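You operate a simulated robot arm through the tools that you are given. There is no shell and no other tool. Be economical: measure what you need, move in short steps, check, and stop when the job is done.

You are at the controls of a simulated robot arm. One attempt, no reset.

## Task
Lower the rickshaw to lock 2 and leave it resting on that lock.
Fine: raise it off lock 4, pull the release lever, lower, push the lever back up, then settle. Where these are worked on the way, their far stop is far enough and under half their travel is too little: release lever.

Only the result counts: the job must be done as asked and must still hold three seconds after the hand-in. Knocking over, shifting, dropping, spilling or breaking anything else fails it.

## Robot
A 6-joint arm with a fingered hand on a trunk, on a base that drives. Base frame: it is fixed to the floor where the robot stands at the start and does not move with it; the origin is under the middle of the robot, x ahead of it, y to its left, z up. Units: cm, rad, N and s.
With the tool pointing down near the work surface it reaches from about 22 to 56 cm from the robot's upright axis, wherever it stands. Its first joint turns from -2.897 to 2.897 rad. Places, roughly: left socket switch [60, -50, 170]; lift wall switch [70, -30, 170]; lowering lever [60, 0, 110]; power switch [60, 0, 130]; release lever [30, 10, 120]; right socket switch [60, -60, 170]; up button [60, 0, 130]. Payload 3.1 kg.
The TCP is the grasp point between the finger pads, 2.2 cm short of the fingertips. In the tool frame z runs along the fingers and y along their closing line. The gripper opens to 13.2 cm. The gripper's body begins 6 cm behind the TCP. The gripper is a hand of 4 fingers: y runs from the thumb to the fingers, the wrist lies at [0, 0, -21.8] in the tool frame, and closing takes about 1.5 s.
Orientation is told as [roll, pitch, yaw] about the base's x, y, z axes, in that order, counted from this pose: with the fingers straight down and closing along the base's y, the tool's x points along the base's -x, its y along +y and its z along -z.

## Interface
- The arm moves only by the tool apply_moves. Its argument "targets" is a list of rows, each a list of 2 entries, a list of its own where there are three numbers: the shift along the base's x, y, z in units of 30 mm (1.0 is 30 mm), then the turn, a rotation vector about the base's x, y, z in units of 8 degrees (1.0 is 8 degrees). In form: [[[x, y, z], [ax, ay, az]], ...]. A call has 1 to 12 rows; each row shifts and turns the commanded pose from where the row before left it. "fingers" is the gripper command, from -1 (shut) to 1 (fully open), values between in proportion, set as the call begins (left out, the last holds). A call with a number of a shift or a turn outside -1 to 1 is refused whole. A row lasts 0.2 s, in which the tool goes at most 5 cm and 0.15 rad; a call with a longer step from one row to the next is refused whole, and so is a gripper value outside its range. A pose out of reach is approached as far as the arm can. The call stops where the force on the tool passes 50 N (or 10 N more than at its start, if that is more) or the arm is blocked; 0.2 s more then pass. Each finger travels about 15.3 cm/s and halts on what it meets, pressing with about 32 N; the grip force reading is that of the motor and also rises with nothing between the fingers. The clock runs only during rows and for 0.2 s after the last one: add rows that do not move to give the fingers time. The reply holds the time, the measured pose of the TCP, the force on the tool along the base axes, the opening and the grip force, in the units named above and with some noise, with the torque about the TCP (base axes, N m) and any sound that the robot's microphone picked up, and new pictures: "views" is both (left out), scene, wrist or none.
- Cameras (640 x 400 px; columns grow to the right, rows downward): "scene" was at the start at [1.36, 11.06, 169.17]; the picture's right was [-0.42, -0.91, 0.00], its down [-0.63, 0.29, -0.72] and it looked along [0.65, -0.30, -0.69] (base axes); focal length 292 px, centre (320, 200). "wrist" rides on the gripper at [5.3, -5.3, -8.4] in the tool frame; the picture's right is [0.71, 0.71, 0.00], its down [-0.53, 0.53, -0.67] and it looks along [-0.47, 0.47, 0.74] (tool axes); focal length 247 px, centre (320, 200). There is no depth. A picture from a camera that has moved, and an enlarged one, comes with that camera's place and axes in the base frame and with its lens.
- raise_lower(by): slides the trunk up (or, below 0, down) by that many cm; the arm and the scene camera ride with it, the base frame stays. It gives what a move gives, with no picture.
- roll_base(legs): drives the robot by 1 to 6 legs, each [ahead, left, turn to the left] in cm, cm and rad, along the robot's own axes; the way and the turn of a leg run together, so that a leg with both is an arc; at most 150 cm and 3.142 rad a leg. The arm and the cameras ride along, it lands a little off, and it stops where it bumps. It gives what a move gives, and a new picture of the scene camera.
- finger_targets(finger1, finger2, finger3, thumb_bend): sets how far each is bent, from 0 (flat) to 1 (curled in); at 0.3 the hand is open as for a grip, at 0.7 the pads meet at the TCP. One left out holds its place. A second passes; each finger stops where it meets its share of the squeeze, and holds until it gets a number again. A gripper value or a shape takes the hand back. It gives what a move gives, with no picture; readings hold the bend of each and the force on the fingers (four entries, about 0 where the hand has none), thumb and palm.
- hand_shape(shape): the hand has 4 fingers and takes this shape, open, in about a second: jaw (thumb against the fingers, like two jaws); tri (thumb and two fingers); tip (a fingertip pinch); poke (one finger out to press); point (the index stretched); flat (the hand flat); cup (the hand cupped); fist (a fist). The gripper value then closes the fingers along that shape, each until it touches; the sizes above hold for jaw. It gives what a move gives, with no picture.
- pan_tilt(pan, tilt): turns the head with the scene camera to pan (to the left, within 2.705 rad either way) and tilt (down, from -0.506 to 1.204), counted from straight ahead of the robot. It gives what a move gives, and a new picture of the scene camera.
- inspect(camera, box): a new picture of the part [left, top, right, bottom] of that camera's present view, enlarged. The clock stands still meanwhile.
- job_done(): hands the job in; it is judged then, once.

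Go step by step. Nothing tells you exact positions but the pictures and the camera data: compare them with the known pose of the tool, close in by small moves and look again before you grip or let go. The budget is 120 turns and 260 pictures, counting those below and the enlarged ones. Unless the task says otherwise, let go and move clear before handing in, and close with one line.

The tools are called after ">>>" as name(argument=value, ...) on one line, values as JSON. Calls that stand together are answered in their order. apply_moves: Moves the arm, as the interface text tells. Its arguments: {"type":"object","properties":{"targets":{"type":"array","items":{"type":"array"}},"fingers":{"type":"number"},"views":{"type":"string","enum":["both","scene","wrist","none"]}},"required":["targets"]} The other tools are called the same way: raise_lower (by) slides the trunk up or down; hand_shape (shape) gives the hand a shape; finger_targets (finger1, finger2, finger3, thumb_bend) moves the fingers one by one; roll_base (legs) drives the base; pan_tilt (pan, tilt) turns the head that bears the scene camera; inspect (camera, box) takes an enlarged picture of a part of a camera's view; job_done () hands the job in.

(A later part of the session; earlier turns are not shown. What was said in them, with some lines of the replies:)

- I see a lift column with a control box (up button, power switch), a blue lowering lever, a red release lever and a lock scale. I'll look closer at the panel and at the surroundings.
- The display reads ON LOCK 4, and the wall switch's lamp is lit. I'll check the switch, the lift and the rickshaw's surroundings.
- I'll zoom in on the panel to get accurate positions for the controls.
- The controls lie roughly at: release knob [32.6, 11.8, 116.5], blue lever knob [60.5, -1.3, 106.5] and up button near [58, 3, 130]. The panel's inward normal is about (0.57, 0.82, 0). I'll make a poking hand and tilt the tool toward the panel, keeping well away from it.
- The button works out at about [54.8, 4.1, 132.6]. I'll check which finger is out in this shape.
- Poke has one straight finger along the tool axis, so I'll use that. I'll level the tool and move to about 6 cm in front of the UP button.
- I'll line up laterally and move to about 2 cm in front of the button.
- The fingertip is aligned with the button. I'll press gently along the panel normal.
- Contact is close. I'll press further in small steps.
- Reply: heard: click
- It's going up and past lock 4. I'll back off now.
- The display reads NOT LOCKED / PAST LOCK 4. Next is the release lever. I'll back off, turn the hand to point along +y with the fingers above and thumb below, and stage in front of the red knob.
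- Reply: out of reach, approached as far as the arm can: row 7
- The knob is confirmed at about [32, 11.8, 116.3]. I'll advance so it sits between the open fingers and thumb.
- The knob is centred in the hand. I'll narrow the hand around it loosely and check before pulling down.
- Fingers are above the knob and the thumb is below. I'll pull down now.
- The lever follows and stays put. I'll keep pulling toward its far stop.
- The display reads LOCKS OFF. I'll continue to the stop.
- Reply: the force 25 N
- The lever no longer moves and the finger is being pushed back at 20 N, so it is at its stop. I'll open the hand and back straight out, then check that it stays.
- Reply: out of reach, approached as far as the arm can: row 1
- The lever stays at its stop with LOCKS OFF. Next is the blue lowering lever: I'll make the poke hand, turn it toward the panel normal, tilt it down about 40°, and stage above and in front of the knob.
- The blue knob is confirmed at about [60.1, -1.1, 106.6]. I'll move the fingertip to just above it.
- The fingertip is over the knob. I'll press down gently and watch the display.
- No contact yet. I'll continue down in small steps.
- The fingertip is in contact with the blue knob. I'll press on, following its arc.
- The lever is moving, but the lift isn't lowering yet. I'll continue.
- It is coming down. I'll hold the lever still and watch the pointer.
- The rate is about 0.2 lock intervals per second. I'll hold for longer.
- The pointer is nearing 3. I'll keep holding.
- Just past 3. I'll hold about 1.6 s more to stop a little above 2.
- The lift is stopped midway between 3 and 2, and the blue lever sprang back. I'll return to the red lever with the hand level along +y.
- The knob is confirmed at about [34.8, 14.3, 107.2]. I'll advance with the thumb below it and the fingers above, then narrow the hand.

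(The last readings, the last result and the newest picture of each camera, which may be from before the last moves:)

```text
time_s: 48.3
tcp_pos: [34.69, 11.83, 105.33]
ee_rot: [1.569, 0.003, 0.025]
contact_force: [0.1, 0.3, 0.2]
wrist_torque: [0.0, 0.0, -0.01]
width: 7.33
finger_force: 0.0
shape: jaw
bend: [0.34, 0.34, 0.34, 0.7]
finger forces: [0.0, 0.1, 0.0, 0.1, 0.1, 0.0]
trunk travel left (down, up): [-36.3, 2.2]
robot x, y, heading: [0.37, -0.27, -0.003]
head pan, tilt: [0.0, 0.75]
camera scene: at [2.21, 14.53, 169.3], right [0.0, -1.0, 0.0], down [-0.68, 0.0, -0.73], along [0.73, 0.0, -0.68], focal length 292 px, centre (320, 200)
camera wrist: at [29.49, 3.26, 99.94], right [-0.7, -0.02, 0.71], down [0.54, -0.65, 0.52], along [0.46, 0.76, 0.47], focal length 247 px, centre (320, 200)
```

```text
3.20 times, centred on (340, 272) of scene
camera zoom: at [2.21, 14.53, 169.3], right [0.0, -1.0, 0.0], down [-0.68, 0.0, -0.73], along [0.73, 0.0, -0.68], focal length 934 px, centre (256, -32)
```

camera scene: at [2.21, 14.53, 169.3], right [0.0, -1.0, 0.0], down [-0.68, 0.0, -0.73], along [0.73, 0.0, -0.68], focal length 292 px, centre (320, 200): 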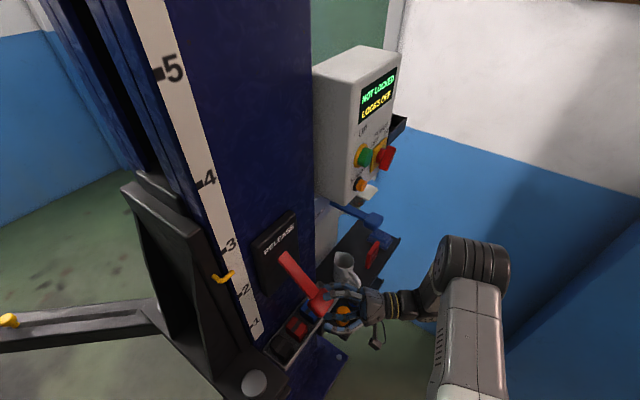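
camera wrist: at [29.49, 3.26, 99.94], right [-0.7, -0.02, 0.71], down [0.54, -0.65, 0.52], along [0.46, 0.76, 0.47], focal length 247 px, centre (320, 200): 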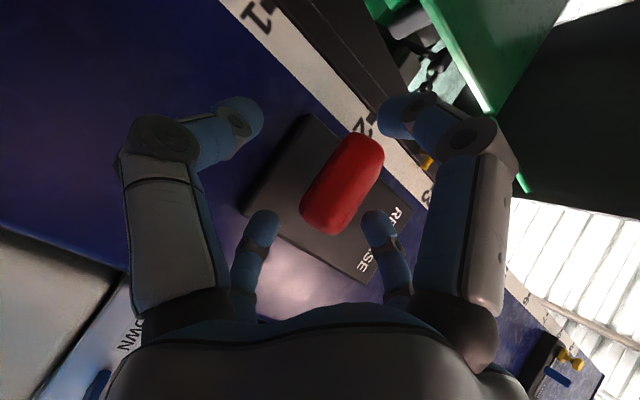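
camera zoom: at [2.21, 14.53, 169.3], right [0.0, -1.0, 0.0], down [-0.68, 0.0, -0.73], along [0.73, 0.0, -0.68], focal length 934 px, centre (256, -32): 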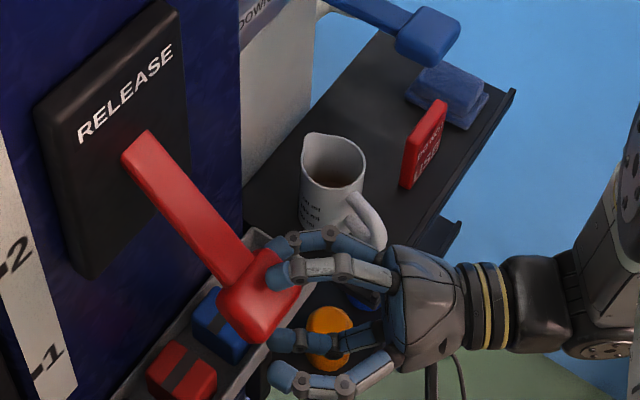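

The knob is between the digit pairs. I'll lift it back up along its arc.

>>> apply_moves(targets=[[[0, 0, 0.33], [0, 0, 0]], [[0, 0, 0.33], [0, 0, 0]], [[-0.13, -0.18, 0.33], [0, 0, 0]], [[-0.12, -0.17, 0.33], [0, 0, 0]], [[-0.1, -0.14, 0.33], [0, 0, 0]], [[-0.08, -0.11, 0.33], [0, 0, 0]]])

>>> inspect(camera="scene", box=[240, 210, 440, 335])

```text
time_s: 49.7
tcp_pos: [33.25, 9.89, 111.24]
ee_rot: [1.57, 0.003, 0.024]
contact_force: [1.7, -0.4, 0.0]
wrist_torque: [-0.01, 0.01, -0.04]
width: 7.33
finger_force: 0.0
shape: jaw
bend: [0.34, 0.34, 0.34, 0.7]
finger forces: [0.0, 0.1, 0.0, 0.0, 0.1, 0.1]
trunk travel left (down, up): [-36.3, 2.2]
robot x, y, heading: [0.19, 0.08, -0.001]
head pan, tilt: [0.0, 0.75]
camera scene: at [2.18, 14.52, 169.3], right [0.0, -1.0, 0.0], down [-0.68, 0.0, -0.73], along [0.73, 0.0, -0.68], focal length 292 px, centre (320, 200)
camera wrist: at [28.17, 1.46, 105.89], right [-0.7, -0.02, 0.71], down [0.54, -0.65, 0.53], along [0.46, 0.76, 0.47], focal length 247 px, centre (320, 200)
```

scene: 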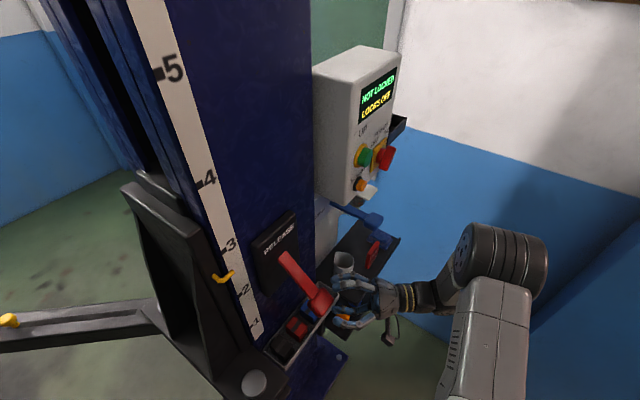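
wrist: 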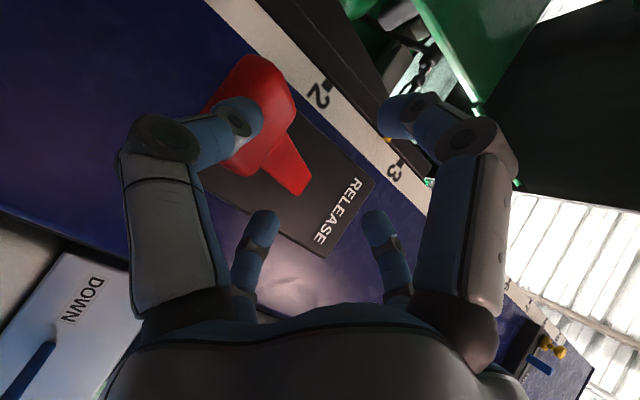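

```text
3.20 times, centred on (340, 272) of scene
camera zoom: at [2.18, 14.52, 169.3], right [0.0, -1.0, 0.0], down [-0.68, 0.0, -0.73], along [0.73, 0.0, -0.68], focal length 934 px, centre (256, -32)
```

zoom: 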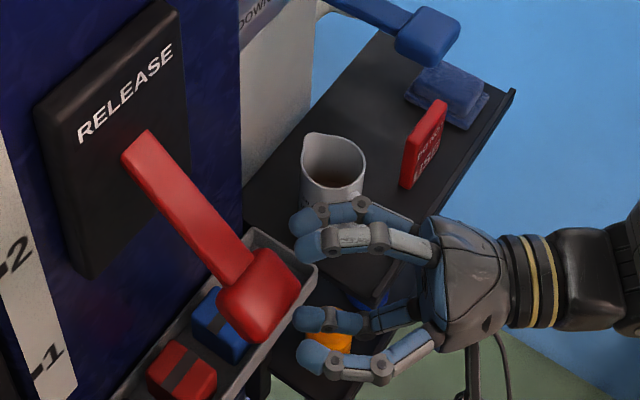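

The lever stayed down because the lower digits slipped past its front. I'll back off, go lower with the hand fully open, and reach further under the knob.

>>> apply_moves(targets=[[[0, -0.8, 0], [0, 0, 0]], [[0.1, -0.8, -0.4], [0, 0, 0]], [[0.2, 0, -0.9], [0, 0, 0]], [[0.2, 0, -0.9], [0, 0, 0]], [[0.05, 0.7, 0], [0, 0, 0]], [[0.05, 0.9, 0], [0, 0, 0]], [[0.05, 0.9, 0], [0, 0, 0]], [[0.05, 0.4, 0], [0, 0, 0]]], fingers=1)

>>> inspect(camera="scene", box=[240, 210, 440, 335])

```text
time_s: 51.5
tcp_pos: [35.32, 13.91, 104.62]
ee_rot: [1.571, 0.003, 0.025]
contact_force: [-0.1, 0.8, 0.5]
wrist_torque: [-0.02, 0.02, 0.02]
width: 13.19
finger_force: 0.1
shape: jaw
bend: [0.3, 0.3, 0.3, 0.3]
finger forces: [0.0, 0.0, 0.0, 0.1, 0.0, 0.0]
trunk travel left (down, up): [-36.3, 2.2]
robot x, y, heading: [0.09, 0.24, -0.002]
head pan, tilt: [0.0, 0.75]
camera scene: at [2.22, 14.54, 169.3], right [0.0, -1.0, 0.0], down [-0.68, 0.0, -0.73], along [0.73, 0.0, -0.68], focal length 292 px, centre (320, 200)
camera wrist: at [30.28, 5.42, 99.23], right [-0.7, -0.02, 0.71], down [0.54, -0.65, 0.53], along [0.46, 0.76, 0.47], focal length 247 px, centre (320, 200)
```

scene: 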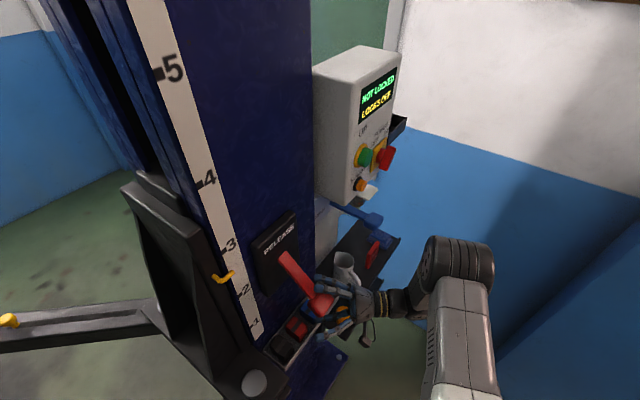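
wrist: 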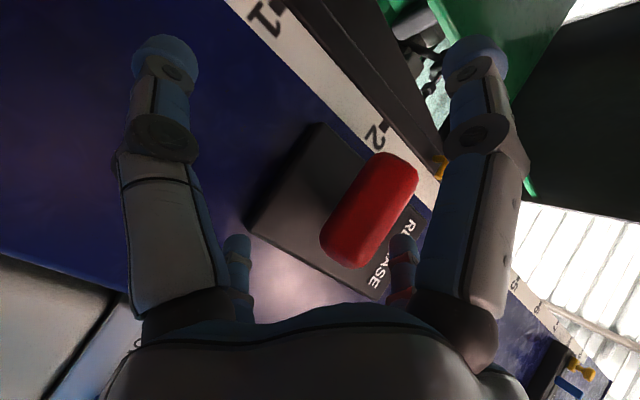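

```text
3.20 times, centred on (340, 272) of scene
camera zoom: at [2.22, 14.54, 169.3], right [0.0, -1.0, 0.0], down [-0.68, 0.0, -0.73], along [0.73, 0.0, -0.68], focal length 934 px, centre (256, -32)
```

zoom: 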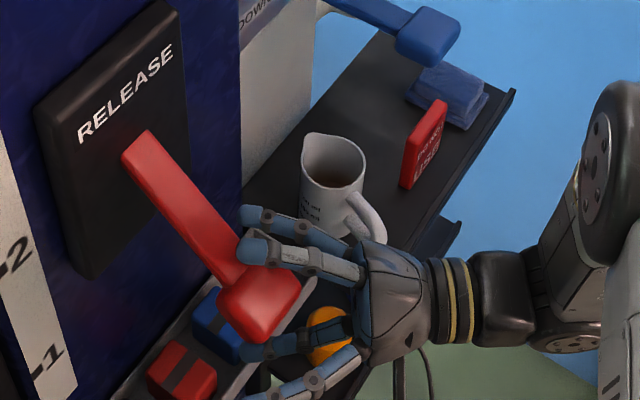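

The lower digits are now well under the knob. I'll lift straight up.

>>> apply_moves(targets=[[[0, 0.05, 0.35], [0, 0, 0]], [[0, 0.05, 0.35], [0, 0, 0]], [[0, 0, 0.35], [0, 0, 0]], [[0, 0, 0.35], [0, 0, 0]], [[0, 0, 0.35], [0, 0, 0]], [[0, 0, 0.35], [0, 0, 0]]])

>>> inspect(camera="scene", box=[240, 210, 440, 335])

```text
time_s: 52.9
tcp_pos: [35.44, 14.16, 110.95]
ee_rot: [1.57, 0.006, 0.025]
contact_force: [-1.0, -0.2, -2.6]
wrist_torque: [-0.02, 0.02, -0.03]
width: 13.18
finger_force: 0.1
shape: jaw
bend: [0.3, 0.3, 0.3, 0.29]
finger forces: [0.0, 0.0, 0.0, 0.0, 2.8, 0.0]
trunk travel left (down, up): [-36.3, 2.2]
robot x, y, heading: [-0.08, -0.36, -0.001]
head pan, tilt: [0.0, 0.75]
camera scene: at [2.2, 14.51, 169.3], right [0.0, -1.0, 0.0], down [-0.68, 0.0, -0.73], along [0.73, 0.0, -0.68], focal length 292 px, centre (320, 200)
camera wrist: at [30.27, 5.64, 105.57], right [-0.7, -0.02, 0.71], down [0.54, -0.65, 0.52], along [0.46, 0.76, 0.47], focal length 247 px, centre (320, 200)
```

scene: 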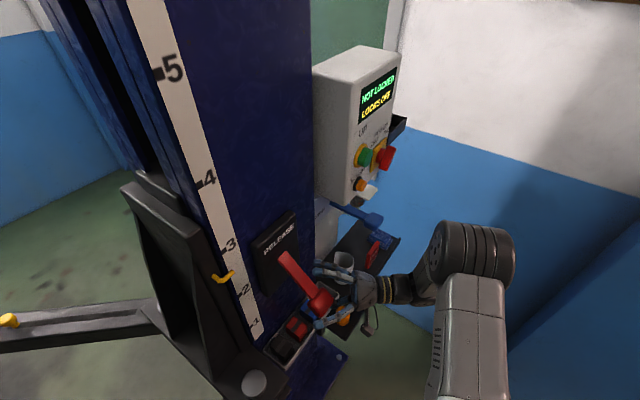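
wrist: 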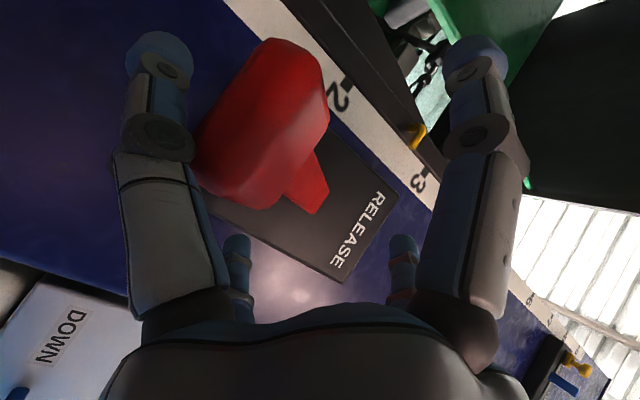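

```text
3.20 times, centred on (340, 272) of scene
camera zoom: at [2.2, 14.51, 169.3], right [0.0, -1.0, 0.0], down [-0.68, 0.0, -0.73], along [0.73, 0.0, -0.68], focal length 934 px, centre (256, -32)
```

zoom: 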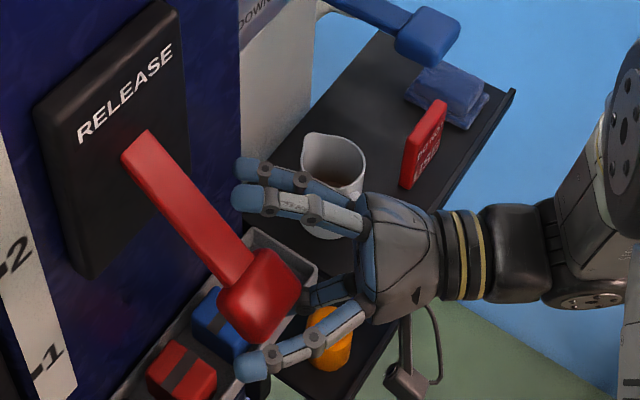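

The thumb is lifting the lever with a light force. I'll continue up, following the arc outward.

>>> apply_moves(targets=[[[-0.07, -0.04, 0.33], [0, 0, 0]], [[-0.07, -0.04, 0.33], [0, 0, 0]], [[-0.07, -0.04, 0.33], [0, 0, 0]], [[-0.07, -0.04, 0.33], [0, 0, 0]], [[-0.07, -0.04, 0.33], [0, 0, 0]], [[-0.07, -0.04, 0.33], [0, 0, 0]]])

>>> inspect(camera="scene", box=[240, 210, 440, 335])

```text
time_s: 54.3
tcp_pos: [33.67, 12.74, 116.42]
ee_rot: [1.564, 0.014, 0.026]
contact_force: [-18.6, -34.4, -17.2]
wrist_torque: [-1.92, 1.36, -0.5]
width: 13.16
finger_force: 0.0
shape: jaw
bend: [0.3, 0.3, 0.3, 0.21]
finger forces: [0.0, 0.0, 0.0, 0.0, 40.5, 0.1]
trunk travel left (down, up): [-36.3, 2.2]
robot x, y, heading: [-0.17, 0.02, -0.003]
head pan, tilt: [0.0, 0.75]
stopped in row 6: the force on the tool passed its limit at 51 N (the readings are from after the stop); the commanded pose is now the measured one
camera scene: at [2.03, 13.64, 169.38], right [0.0, -1.0, -0.01], down [-0.68, 0.01, -0.73], along [0.73, 0.0, -0.68], focal length 292 px, centre (320, 200)
camera wrist: at [28.63, 4.16, 111.09], right [-0.7, -0.01, 0.72], down [0.55, -0.65, 0.52], along [0.46, 0.76, 0.46], focal length 247 px, centre (320, 200)
```

scene: 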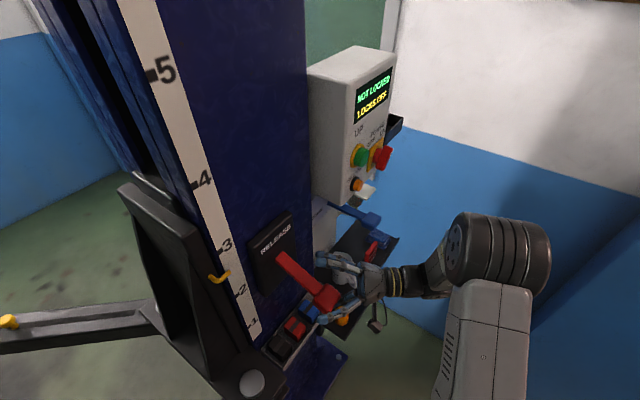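
wrist: 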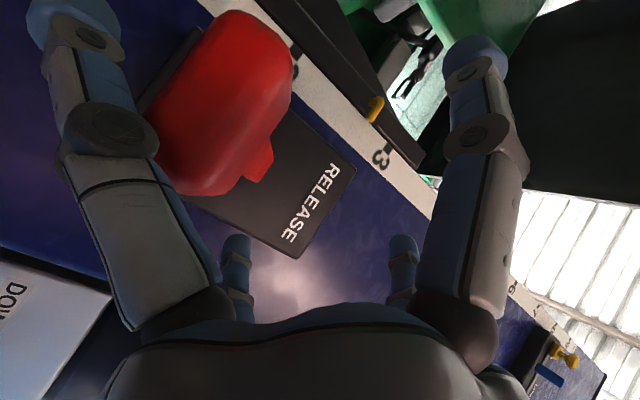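

```text
3.20 times, centred on (340, 272) of scene
camera zoom: at [2.03, 13.64, 169.38], right [0.0, -1.0, -0.01], down [-0.68, 0.01, -0.73], along [0.73, 0.0, -0.68], focal length 934 px, centre (256, -32)
```

zoom: 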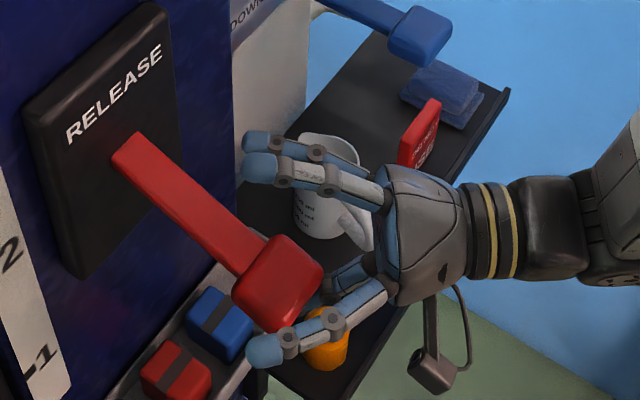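

The lever has come partway up but jammed against the thumb's base. I'll ease outward, then continue lifting.

>>> apply_moves(targets=[[[-0.2, -0.35, 0], [0, 0, 0]], [[-0.1, -0.35, 0], [0, 0, 0]], [[-0.1, -0.1, 0.2], [0, 0, 0]], [[-0.05, -0.07, 0.25], [0, 0, 0]], [[-0.05, -0.07, 0.25], [0, 0, 0]]])

>>> inspect(camera="scene", box=[240, 210, 440, 335])

```text
time_s: 55.5
tcp_pos: [32.53, 10.63, 118.59]
ee_rot: [1.566, 0.006, 0.026]
contact_force: [-0.1, -0.4, -0.4]
wrist_torque: [0.03, -0.01, -0.01]
width: 13.2
finger_force: 0.0
shape: jaw
bend: [0.3, 0.3, 0.3, 0.3]
finger forces: [0.0, 0.0, 0.0, 0.1, 0.0, 0.0]
trunk travel left (down, up): [-36.3, 2.2]
robot x, y, heading: [-0.1, 0.36, 0.004]
head pan, tilt: [0.0, 0.75]
camera scene: at [2.16, 14.49, 169.3], right [0.0, -1.0, 0.0], down [-0.68, 0.0, -0.73], along [0.73, 0.0, -0.68], focal length 292 px, centre (320, 200)
camera wrist: at [27.42, 2.06, 113.3], right [-0.7, -0.01, 0.71], down [0.55, -0.65, 0.53], along [0.46, 0.76, 0.46], focal length 247 px, centre (320, 200)
```

scene: 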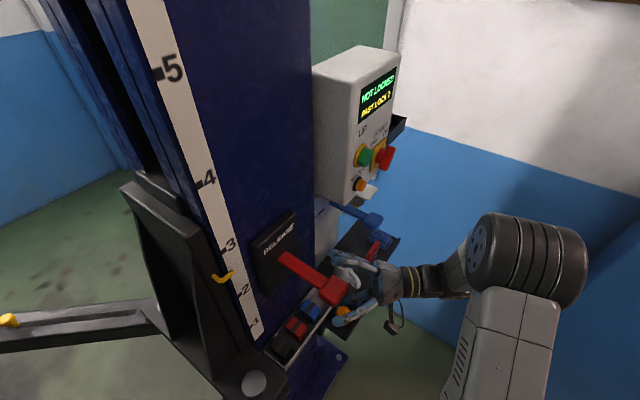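
wrist: 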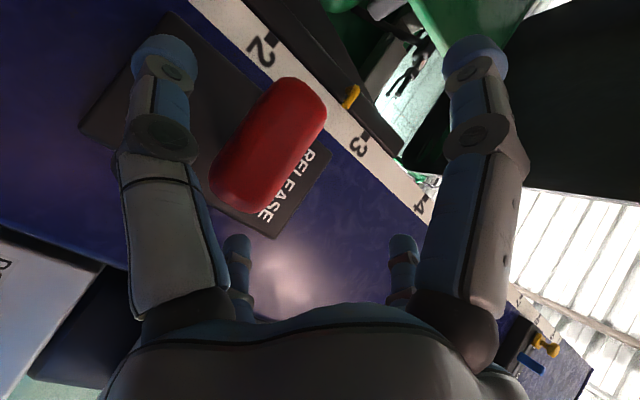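

```text
3.20 times, centred on (340, 272) of scene
camera zoom: at [2.16, 14.49, 169.3], right [0.0, -1.0, 0.0], down [-0.68, 0.0, -0.73], along [0.73, 0.0, -0.68], focal length 934 px, centre (256, -32)
```

zoom: 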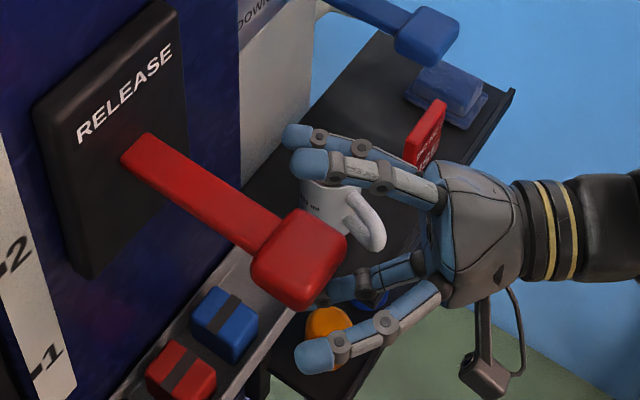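

The lever looks back at its original position and the display reads PAST LOCK 2. I'll nudge upward to make sure it is at the top stop.

>>> apply_moves(targets=[[[0, 0, 0.2], [0, 0, 0]], [[0, 0, 0.2], [0, 0, 0]], [[0, 0, 0.2], [0, 0, 0]], [[0, 0, 0.2], [0, 0, 0]]], views="none")

>>> inspect(camera="scene", box=[240, 210, 440, 335])

```text
time_s: 56.5
tcp_pos: [32.63, 10.66, 120.87]
ee_rot: [1.564, 0.01, 0.027]
contact_force: [-0.5, -0.3, -5.1]
wrist_torque: [0.09, 0.05, -0.03]
width: 13.18
finger_force: 0.1
shape: jaw
bend: [0.3, 0.3, 0.3, 0.27]
finger forces: [0.0, 0.1, 0.1, 0.0, 5.2, 0.0]
trunk travel left (down, up): [-36.3, 2.2]
robot x, y, heading: [-0.05, 0.09, 0.001]
head pan, tilt: [0.0, 0.75]
```

```text
3.20 times, centred on (340, 272) of scene
camera zoom: at [2.23, 14.51, 169.29], right [0.0, -1.0, 0.0], down [-0.68, 0.0, -0.73], along [0.73, 0.0, -0.68], focal length 934 px, centre (256, -32)
```

zoom: 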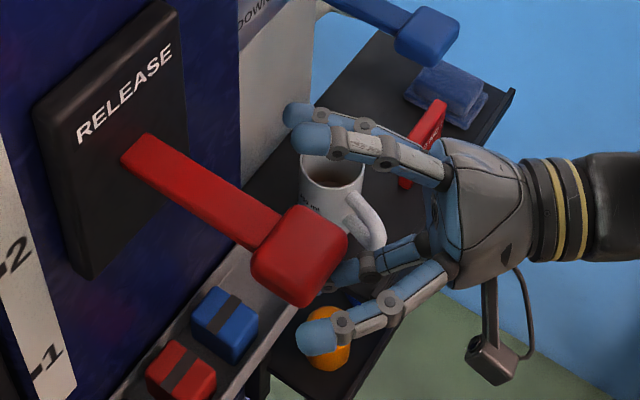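

The lever is at its top stop. I'll back out and go to the blue lever again for the settling.

>>> apply_moves(targets=[[[0, 0, -0.4], [0, 0, 0]], [[0, -0.7, -0.2], [0, 0, 0]], [[0, -0.9, 0], [0, 0, 0]], [[0, -0.9, 0], [0, 0, 0]], [[0, -0.9, 0], [0, 0, 0]], [[0, -0.9, 0], [0, 0, 0]]], views="none")

>>> apply_moves(targets=[[[0.7, -0.5, 0], [0, 0, -0.875]], [[0.7, -0.5, 0], [0, 0, -0.875]], [[0.7, -0.4, 0], [0, 0, -0.875]], [[0.7, -0.3, 0], [0, 0, -0.875]], [[0.7, -0.2, 0], [0, 0, -0.875]], [[0.7, -0.1, 0], [-0.82, 0.57, 0]], [[0.7, 0, 0], [-0.82, 0.57, 0]], [[0.7, 0, -0.1], [-0.82, 0.57, 0]], [[0.6, 0, -0.1], [-0.82, 0.57, 0]], [[0.6, 0, -0.1], [-0.82, 0.57, 0]]], views="none")

>>> hand_shape(shape="poke")

>>> apply_moves(targets=[[[0, 0, 0], [0, 0, 0]]])

```text
time_s: 57.9
tcp_pos: [32.43, -2.23, 119.18]
ee_rot: [1.564, 0.006, 0.028]
contact_force: [-0.2, 0.1, 1.4]
wrist_torque: [-0.02, 0.03, 0.02]
width: 13.18
finger_force: 0.2
shape: jaw
bend: [0.3, 0.3, 0.3, 0.3]
finger forces: [0.1, 0.0, 0.0, 0.1, 0.1, 0.0]
trunk travel left (down, up): [-36.3, 2.2]
robot x, y, heading: [-0.23, -0.24, -0.001]
head pan, tilt: [0.0, 0.75]
```

```text
time_s: 60.1
tcp_pos: [53.07, -8.25, 118.26]
ee_rot: [0.865, 0.022, -0.594]
contact_force: [0.1, -0.3, -0.4]
wrist_torque: [-0.03, -0.06, -0.01]
width: 13.17
finger_force: 0.0
shape: jaw
bend: [0.3, 0.3, 0.3, 0.3]
finger forces: [0.0, 0.0, 0.0, 0.0, 0.1, 0.0]
trunk travel left (down, up): [-36.3, 2.2]
robot x, y, heading: [0.15, -0.35, -0.002]
head pan, tilt: [0.0, 0.75]
```

```text
time_s: 61.0
tcp_pos: [52.98, -8.31, 118.26]
ee_rot: [0.867, 0.022, -0.595]
contact_force: [0.0, 0.5, -1.0]
wrist_torque: [0.0, 0.01, 0.04]
width: 0.0
finger_force: 0.1
shape: poke
bend: [1.0, 1.0, 1.0, 0.91]
finger forces: [0.1, 0.0, 0.0, 0.0, 0.0, 0.0]
trunk travel left (down, up): [-36.3, 2.2]
robot x, y, heading: [-0.0, 0.18, 0.0]
head pan, tilt: [0.0, 0.75]
```

```text
time_s: 61.4
tcp_pos: [52.85, -8.24, 118.13]
ee_rot: [0.867, 0.021, -0.597]
contact_force: [-0.2, -0.1, -0.3]
wrist_torque: [0.02, 0.04, -0.01]
width: 0.01
finger_force: 0.0
shape: poke
bend: [1.0, 1.0, 1.0, 0.91]
finger forces: [0.0, 0.0, 0.0, 0.1, 0.1, 0.0]
trunk travel left (down, up): [-36.3, 2.2]
robot x, y, heading: [0.11, -0.35, 0.001]
head pan, tilt: [0.0, 0.75]
camera scene: at [2.2, 14.49, 169.3], right [0.0, -1.0, 0.0], down [-0.68, 0.0, -0.73], along [0.73, 0.0, -0.68], focal length 292 px, centre (320, 200)
camera wrist: at [43.04, -13.46, 119.61], right [-0.32, 0.77, 0.55], down [0.36, -0.44, 0.82], along [0.88, 0.46, -0.13], focal length 247 px, centre (320, 200)
```

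scene: 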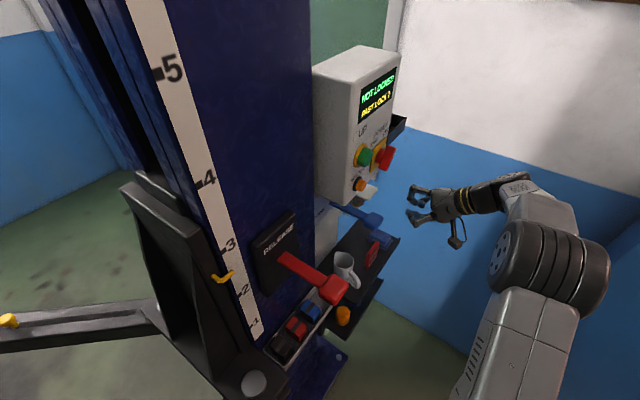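
wrist: 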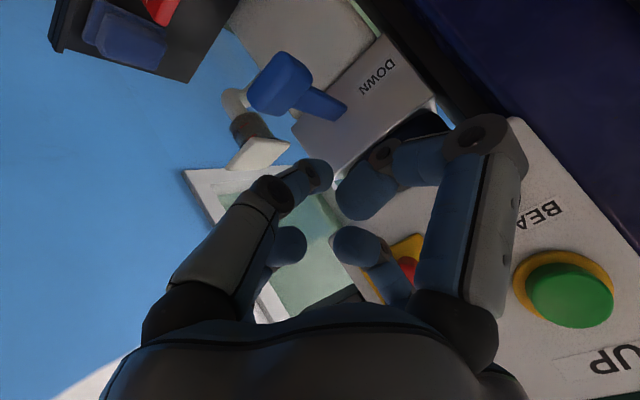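

Everything is ready. I'll approach the blue knob from above again and press to the depth that worked before.

>>> apply_moves(targets=[[[0.4, 0.2, -0.8], [0, 0, 0]], [[0.5, 0.5, -0.7], [0, 0, 0]], [[0.6, 0.6, -0.4], [0, 0, 0]], [[0.57, 0.57, -0.3], [0, 0, 0]]])

```text
time_s: 62.4
tcp_pos: [59.26, -2.68, 111.66]
ee_rot: [0.869, 0.021, -0.595]
contact_force: [0.3, 0.6, 0.2]
wrist_torque: [0.02, 0.0, 0.02]
width: 0.0
finger_force: 0.1
shape: poke
bend: [1.0, 1.0, 1.0, 0.91]
finger forces: [0.0, 0.0, 0.0, 0.0, 0.0, 0.0]
trunk travel left (down, up): [-36.3, 2.2]
robot x, y, heading: [-0.07, -0.24, 0.002]
head pan, tilt: [0.0, 0.75]
camera scene: at [2.28, 14.53, 169.3], right [0.0, -1.0, 0.0], down [-0.68, 0.0, -0.73], along [0.73, 0.0, -0.68], focal length 292 px, centre (320, 200)
camera wrist: at [49.37, -7.78, 113.02], right [-0.32, 0.77, 0.55], down [0.36, -0.44, 0.82], along [0.88, 0.46, -0.13], focal length 247 px, centre (320, 200)
```

scene: 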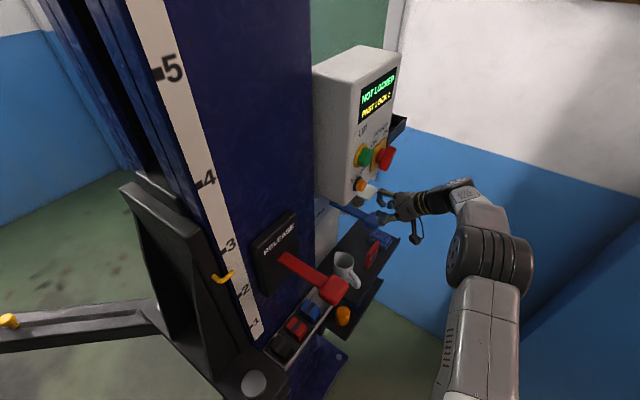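
wrist: 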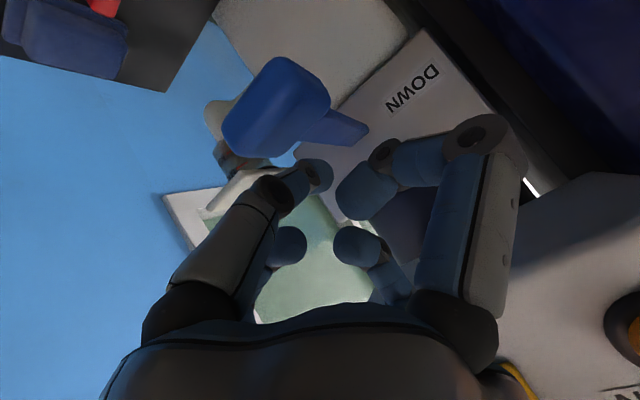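

Aligned as before. I'll press the lever down and hold.

>>> apply_moves(targets=[[[0, 0.05, -0.25], [0, 0, 0]], [[0, 0.05, -0.25], [0, 0, 0]], [[0, 0.03, -0.25], [0, 0, 0]], [[0, 0.03, -0.25], [0, 0, 0]], [[0.02, 0.04, -0.25], [0, 0, 0]], [[0.02, 0.05, -0.25], [0, 0, 0]], [[0.03, 0.05, -0.25], [0, 0, 0]], [[0.03, 0.05, -0.22], [0, 0, 0]], [[0, 0, 0], [0, 0, 0]]], views="scene")

>>> inspect(camera="scene", box=[300, 50, 460, 250])

```text
time_s: 64.4
tcp_pos: [59.37, -1.5, 105.73]
ee_rot: [0.867, 0.021, -0.595]
contact_force: [0.0, -2.0, 3.2]
wrist_torque: [0.02, -0.01, -0.01]
width: 0.02
finger_force: 0.1
shape: poke
bend: [1.0, 1.0, 1.0, 0.91]
finger forces: [0.0, 0.0, 0.1, 0.0, 3.4, 0.0]
trunk travel left (down, up): [-36.3, 2.2]
robot x, y, heading: [-0.21, -0.13, 0.002]
head pan, tilt: [0.0, 0.75]
camera scene: at [2.14, 14.45, 169.31], right [0.0, -1.0, 0.0], down [-0.68, 0.0, -0.73], along [0.73, 0.0, -0.68], focal length 292 px, centre (320, 200)
```

scene: 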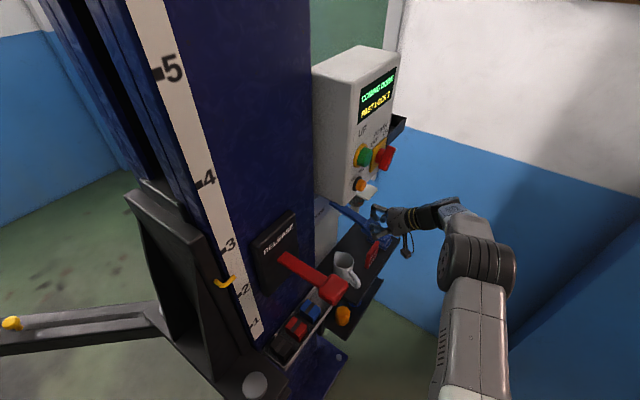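

```text
2.00 times, centred on (380, 150) of scene
camera zoom: at [2.14, 14.45, 169.31], right [0.0, -1.0, 0.0], down [-0.68, 0.0, -0.73], along [0.73, 0.0, -0.68], focal length 584 px, centre (200, 300)
```

zoom: 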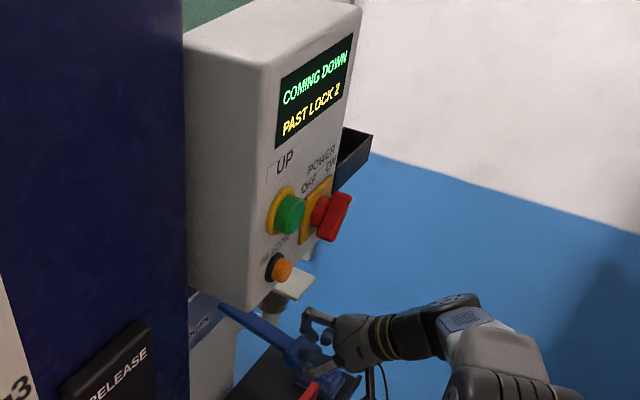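

Coming down past lock 2's upper side. I'll hold until it settles.

>>> apply_moves(targets=[[[0, 0, 0], [0, 0, 0]], [[0, 0, 0], [0, 0, 0]], [[0, 0, 0], [0, 0, 0]], [[0, 0, 0], [0, 0, 0]], [[0, 0, 0], [0, 0, 0]], [[0, 0, 0], [0, 0, 0]], [[0, 0, 0], [0, 0, 0]], [[0, 0, 0], [0, 0, 0]], [[0, 0, 0], [0, 0, 0]], [[0, 0, 0], [0, 0, 0]]], views="none")

>>> inspect(camera="scene", box=[300, 50, 460, 250])

>>> inspect(camera="scene", box=[180, 220, 300, 340])

```text
time_s: 66.6
tcp_pos: [59.38, -1.66, 105.81]
ee_rot: [0.869, 0.022, -0.594]
contact_force: [-0.7, -1.4, 3.0]
wrist_torque: [0.03, 0.02, 0.01]
width: 0.02
finger_force: 0.1
shape: poke
bend: [1.0, 1.0, 1.0, 0.91]
finger forces: [0.0, 0.1, 0.1, 0.0, 3.0, 0.0]
trunk travel left (down, up): [-36.3, 2.2]
robot x, y, heading: [-0.11, 0.1, 0.001]
head pan, tilt: [0.0, 0.75]
```

```text
2.00 times, centred on (380, 150) of scene
camera zoom: at [2.16, 14.46, 169.31], right [0.0, -1.0, 0.0], down [-0.68, 0.0, -0.73], along [0.73, 0.0, -0.68], focal length 584 px, centre (200, 300)
```

zoom: 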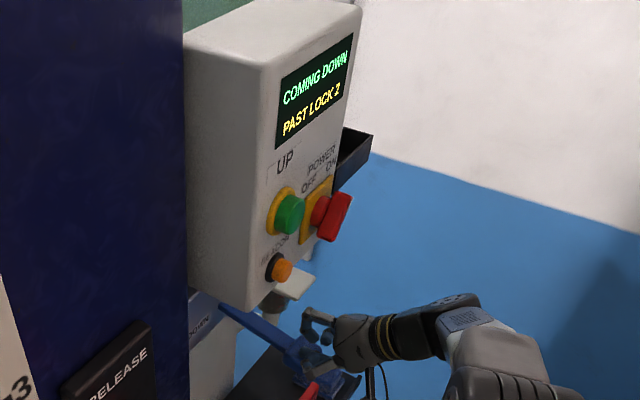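

```text
3.33 times, centred on (240, 280) of scene
camera zoom: at [2.16, 14.46, 169.31], right [0.0, -1.0, 0.0], down [-0.68, 0.0, -0.73], along [0.73, 0.0, -0.68], focal length 973 px, centre (587, -67)
```

zoom: 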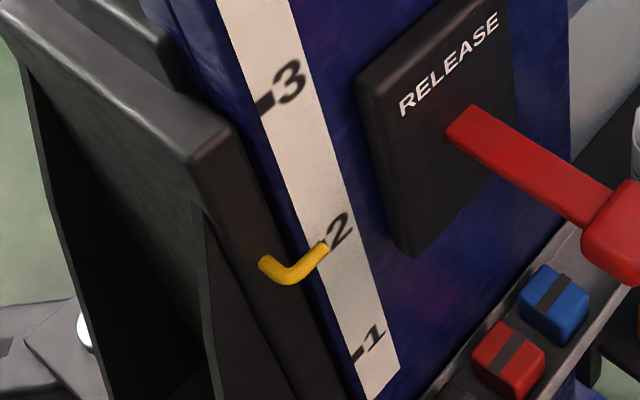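

Very near the mark. I'll hold a little longer.

>>> apply_moves(targets=[[[0, 0, 0], [0, 0, 0]], [[0, 0, 0], [0, 0, 0]], [[0, 0, 0], [0, 0, 0]], [[0, 0, 0], [0, 0, 0]]], views="none")

>>> inspect(camera="scene", box=[300, 50, 460, 250])

>>> inspect(camera="scene", box=[180, 220, 300, 340])

```text
time_s: 67.6
tcp_pos: [59.5, -1.69, 105.79]
ee_rot: [0.866, 0.022, -0.595]
contact_force: [0.1, -1.8, 2.9]
wrist_torque: [0.0, -0.01, 0.0]
width: 0.02
finger_force: 0.1
shape: poke
bend: [1.0, 1.0, 1.0, 0.91]
finger forces: [0.0, 0.1, 0.0, 0.0, 3.0, 0.0]
trunk travel left (down, up): [-36.3, 2.2]
robot x, y, heading: [0.08, 0.19, 0.001]
head pan, tilt: [0.0, 0.75]
```

```text
2.00 times, centred on (380, 150) of scene
camera zoom: at [2.16, 14.46, 169.31], right [0.0, -1.0, 0.0], down [-0.68, 0.0, -0.73], along [0.73, 0.0, -0.68], focal length 584 px, centre (200, 300)
```

zoom: 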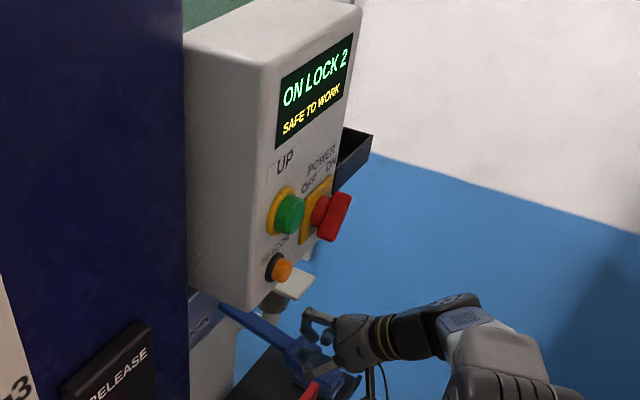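

```text
3.33 times, centred on (240, 280) of scene
camera zoom: at [2.16, 14.46, 169.31], right [0.0, -1.0, 0.0], down [-0.68, 0.0, -0.73], along [0.73, 0.0, -0.68], focal length 973 px, centre (587, -67)
```

zoom: 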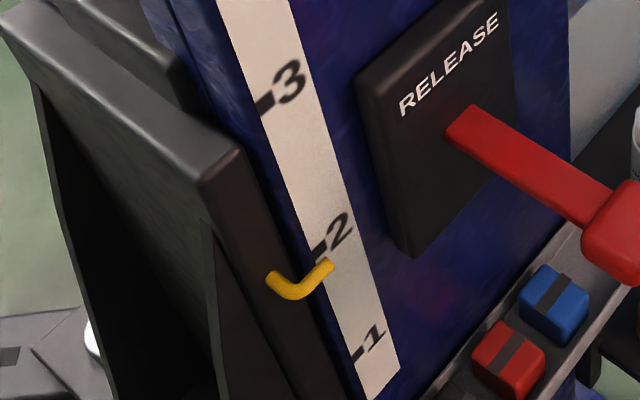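

ON LOCK 2 / SAFE TO WORK. I'll release the lever and move clear.

>>> apply_moves(targets=[[[-0.03, -0.05, 0.5], [0, 0, 0]], [[-0.03, -0.05, 0.6], [0, 0, 0]], [[-0.2, -0.3, 0.6], [0, 0, 0]], [[-0.5, -0.6, 0.5], [0, 0, 0]], [[-0.5, -0.6, 0.3], [0, 0, 0]], [[-0.5, -0.6, 0.2], [0, 0, 0]], [[0, 0, 0], [0, 0, 0]], [[0, 0, 0], [0, 0, 0]]], views="scene")

>>> inspect(camera="scene", box=[220, 50, 460, 340])

```text
time_s: 69.4
tcp_pos: [54.26, -8.11, 113.87]
ee_rot: [0.869, 0.021, -0.596]
contact_force: [0.1, 0.5, -0.4]
wrist_torque: [-0.02, -0.02, 0.0]
width: 0.01
finger_force: 0.0
shape: poke
bend: [1.0, 1.0, 1.0, 0.91]
finger forces: [0.0, 0.0, 0.0, 0.0, 0.0, 0.0]
trunk travel left (down, up): [-36.3, 2.2]
robot x, y, heading: [0.01, -0.07, -0.003]
head pan, tilt: [0.0, 0.75]
camera scene: at [2.18, 14.47, 169.3], right [0.0, -1.0, 0.0], down [-0.68, 0.0, -0.73], along [0.73, 0.0, -0.68], focal length 292 px, centre (320, 200)
```

scene: 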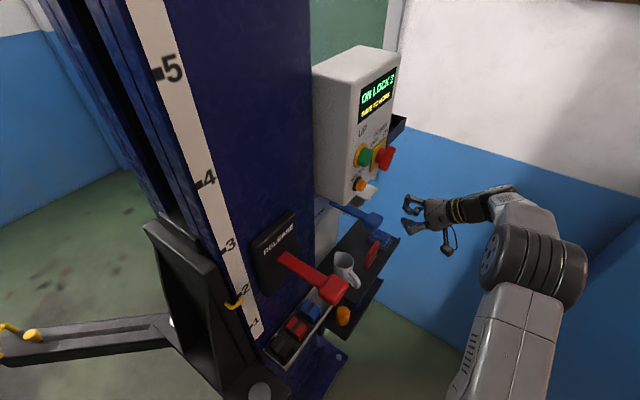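

```text
1.38 times, centred on (340, 195) of scene
camera zoom: at [2.18, 14.47, 169.3], right [0.0, -1.0, 0.0], down [-0.68, 0.0, -0.73], along [0.73, 0.0, -0.68], focal length 402 px, centre (292, 207)
```

zoom: 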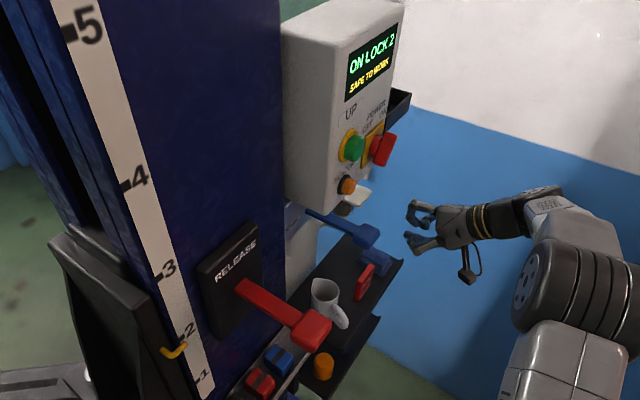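

The display shows ON LOCK 2 / SAFE TO WORK, both levers are back up, and the hand is clear. I'm handing in.

>>> job_done()

```text
The job is handed in.
```

The rickshaw is lowered and resting on lock 2, with the display reading ON LOCK 2 / SAFE TO WORK, the release lever pushed back up and the hand moved clear.
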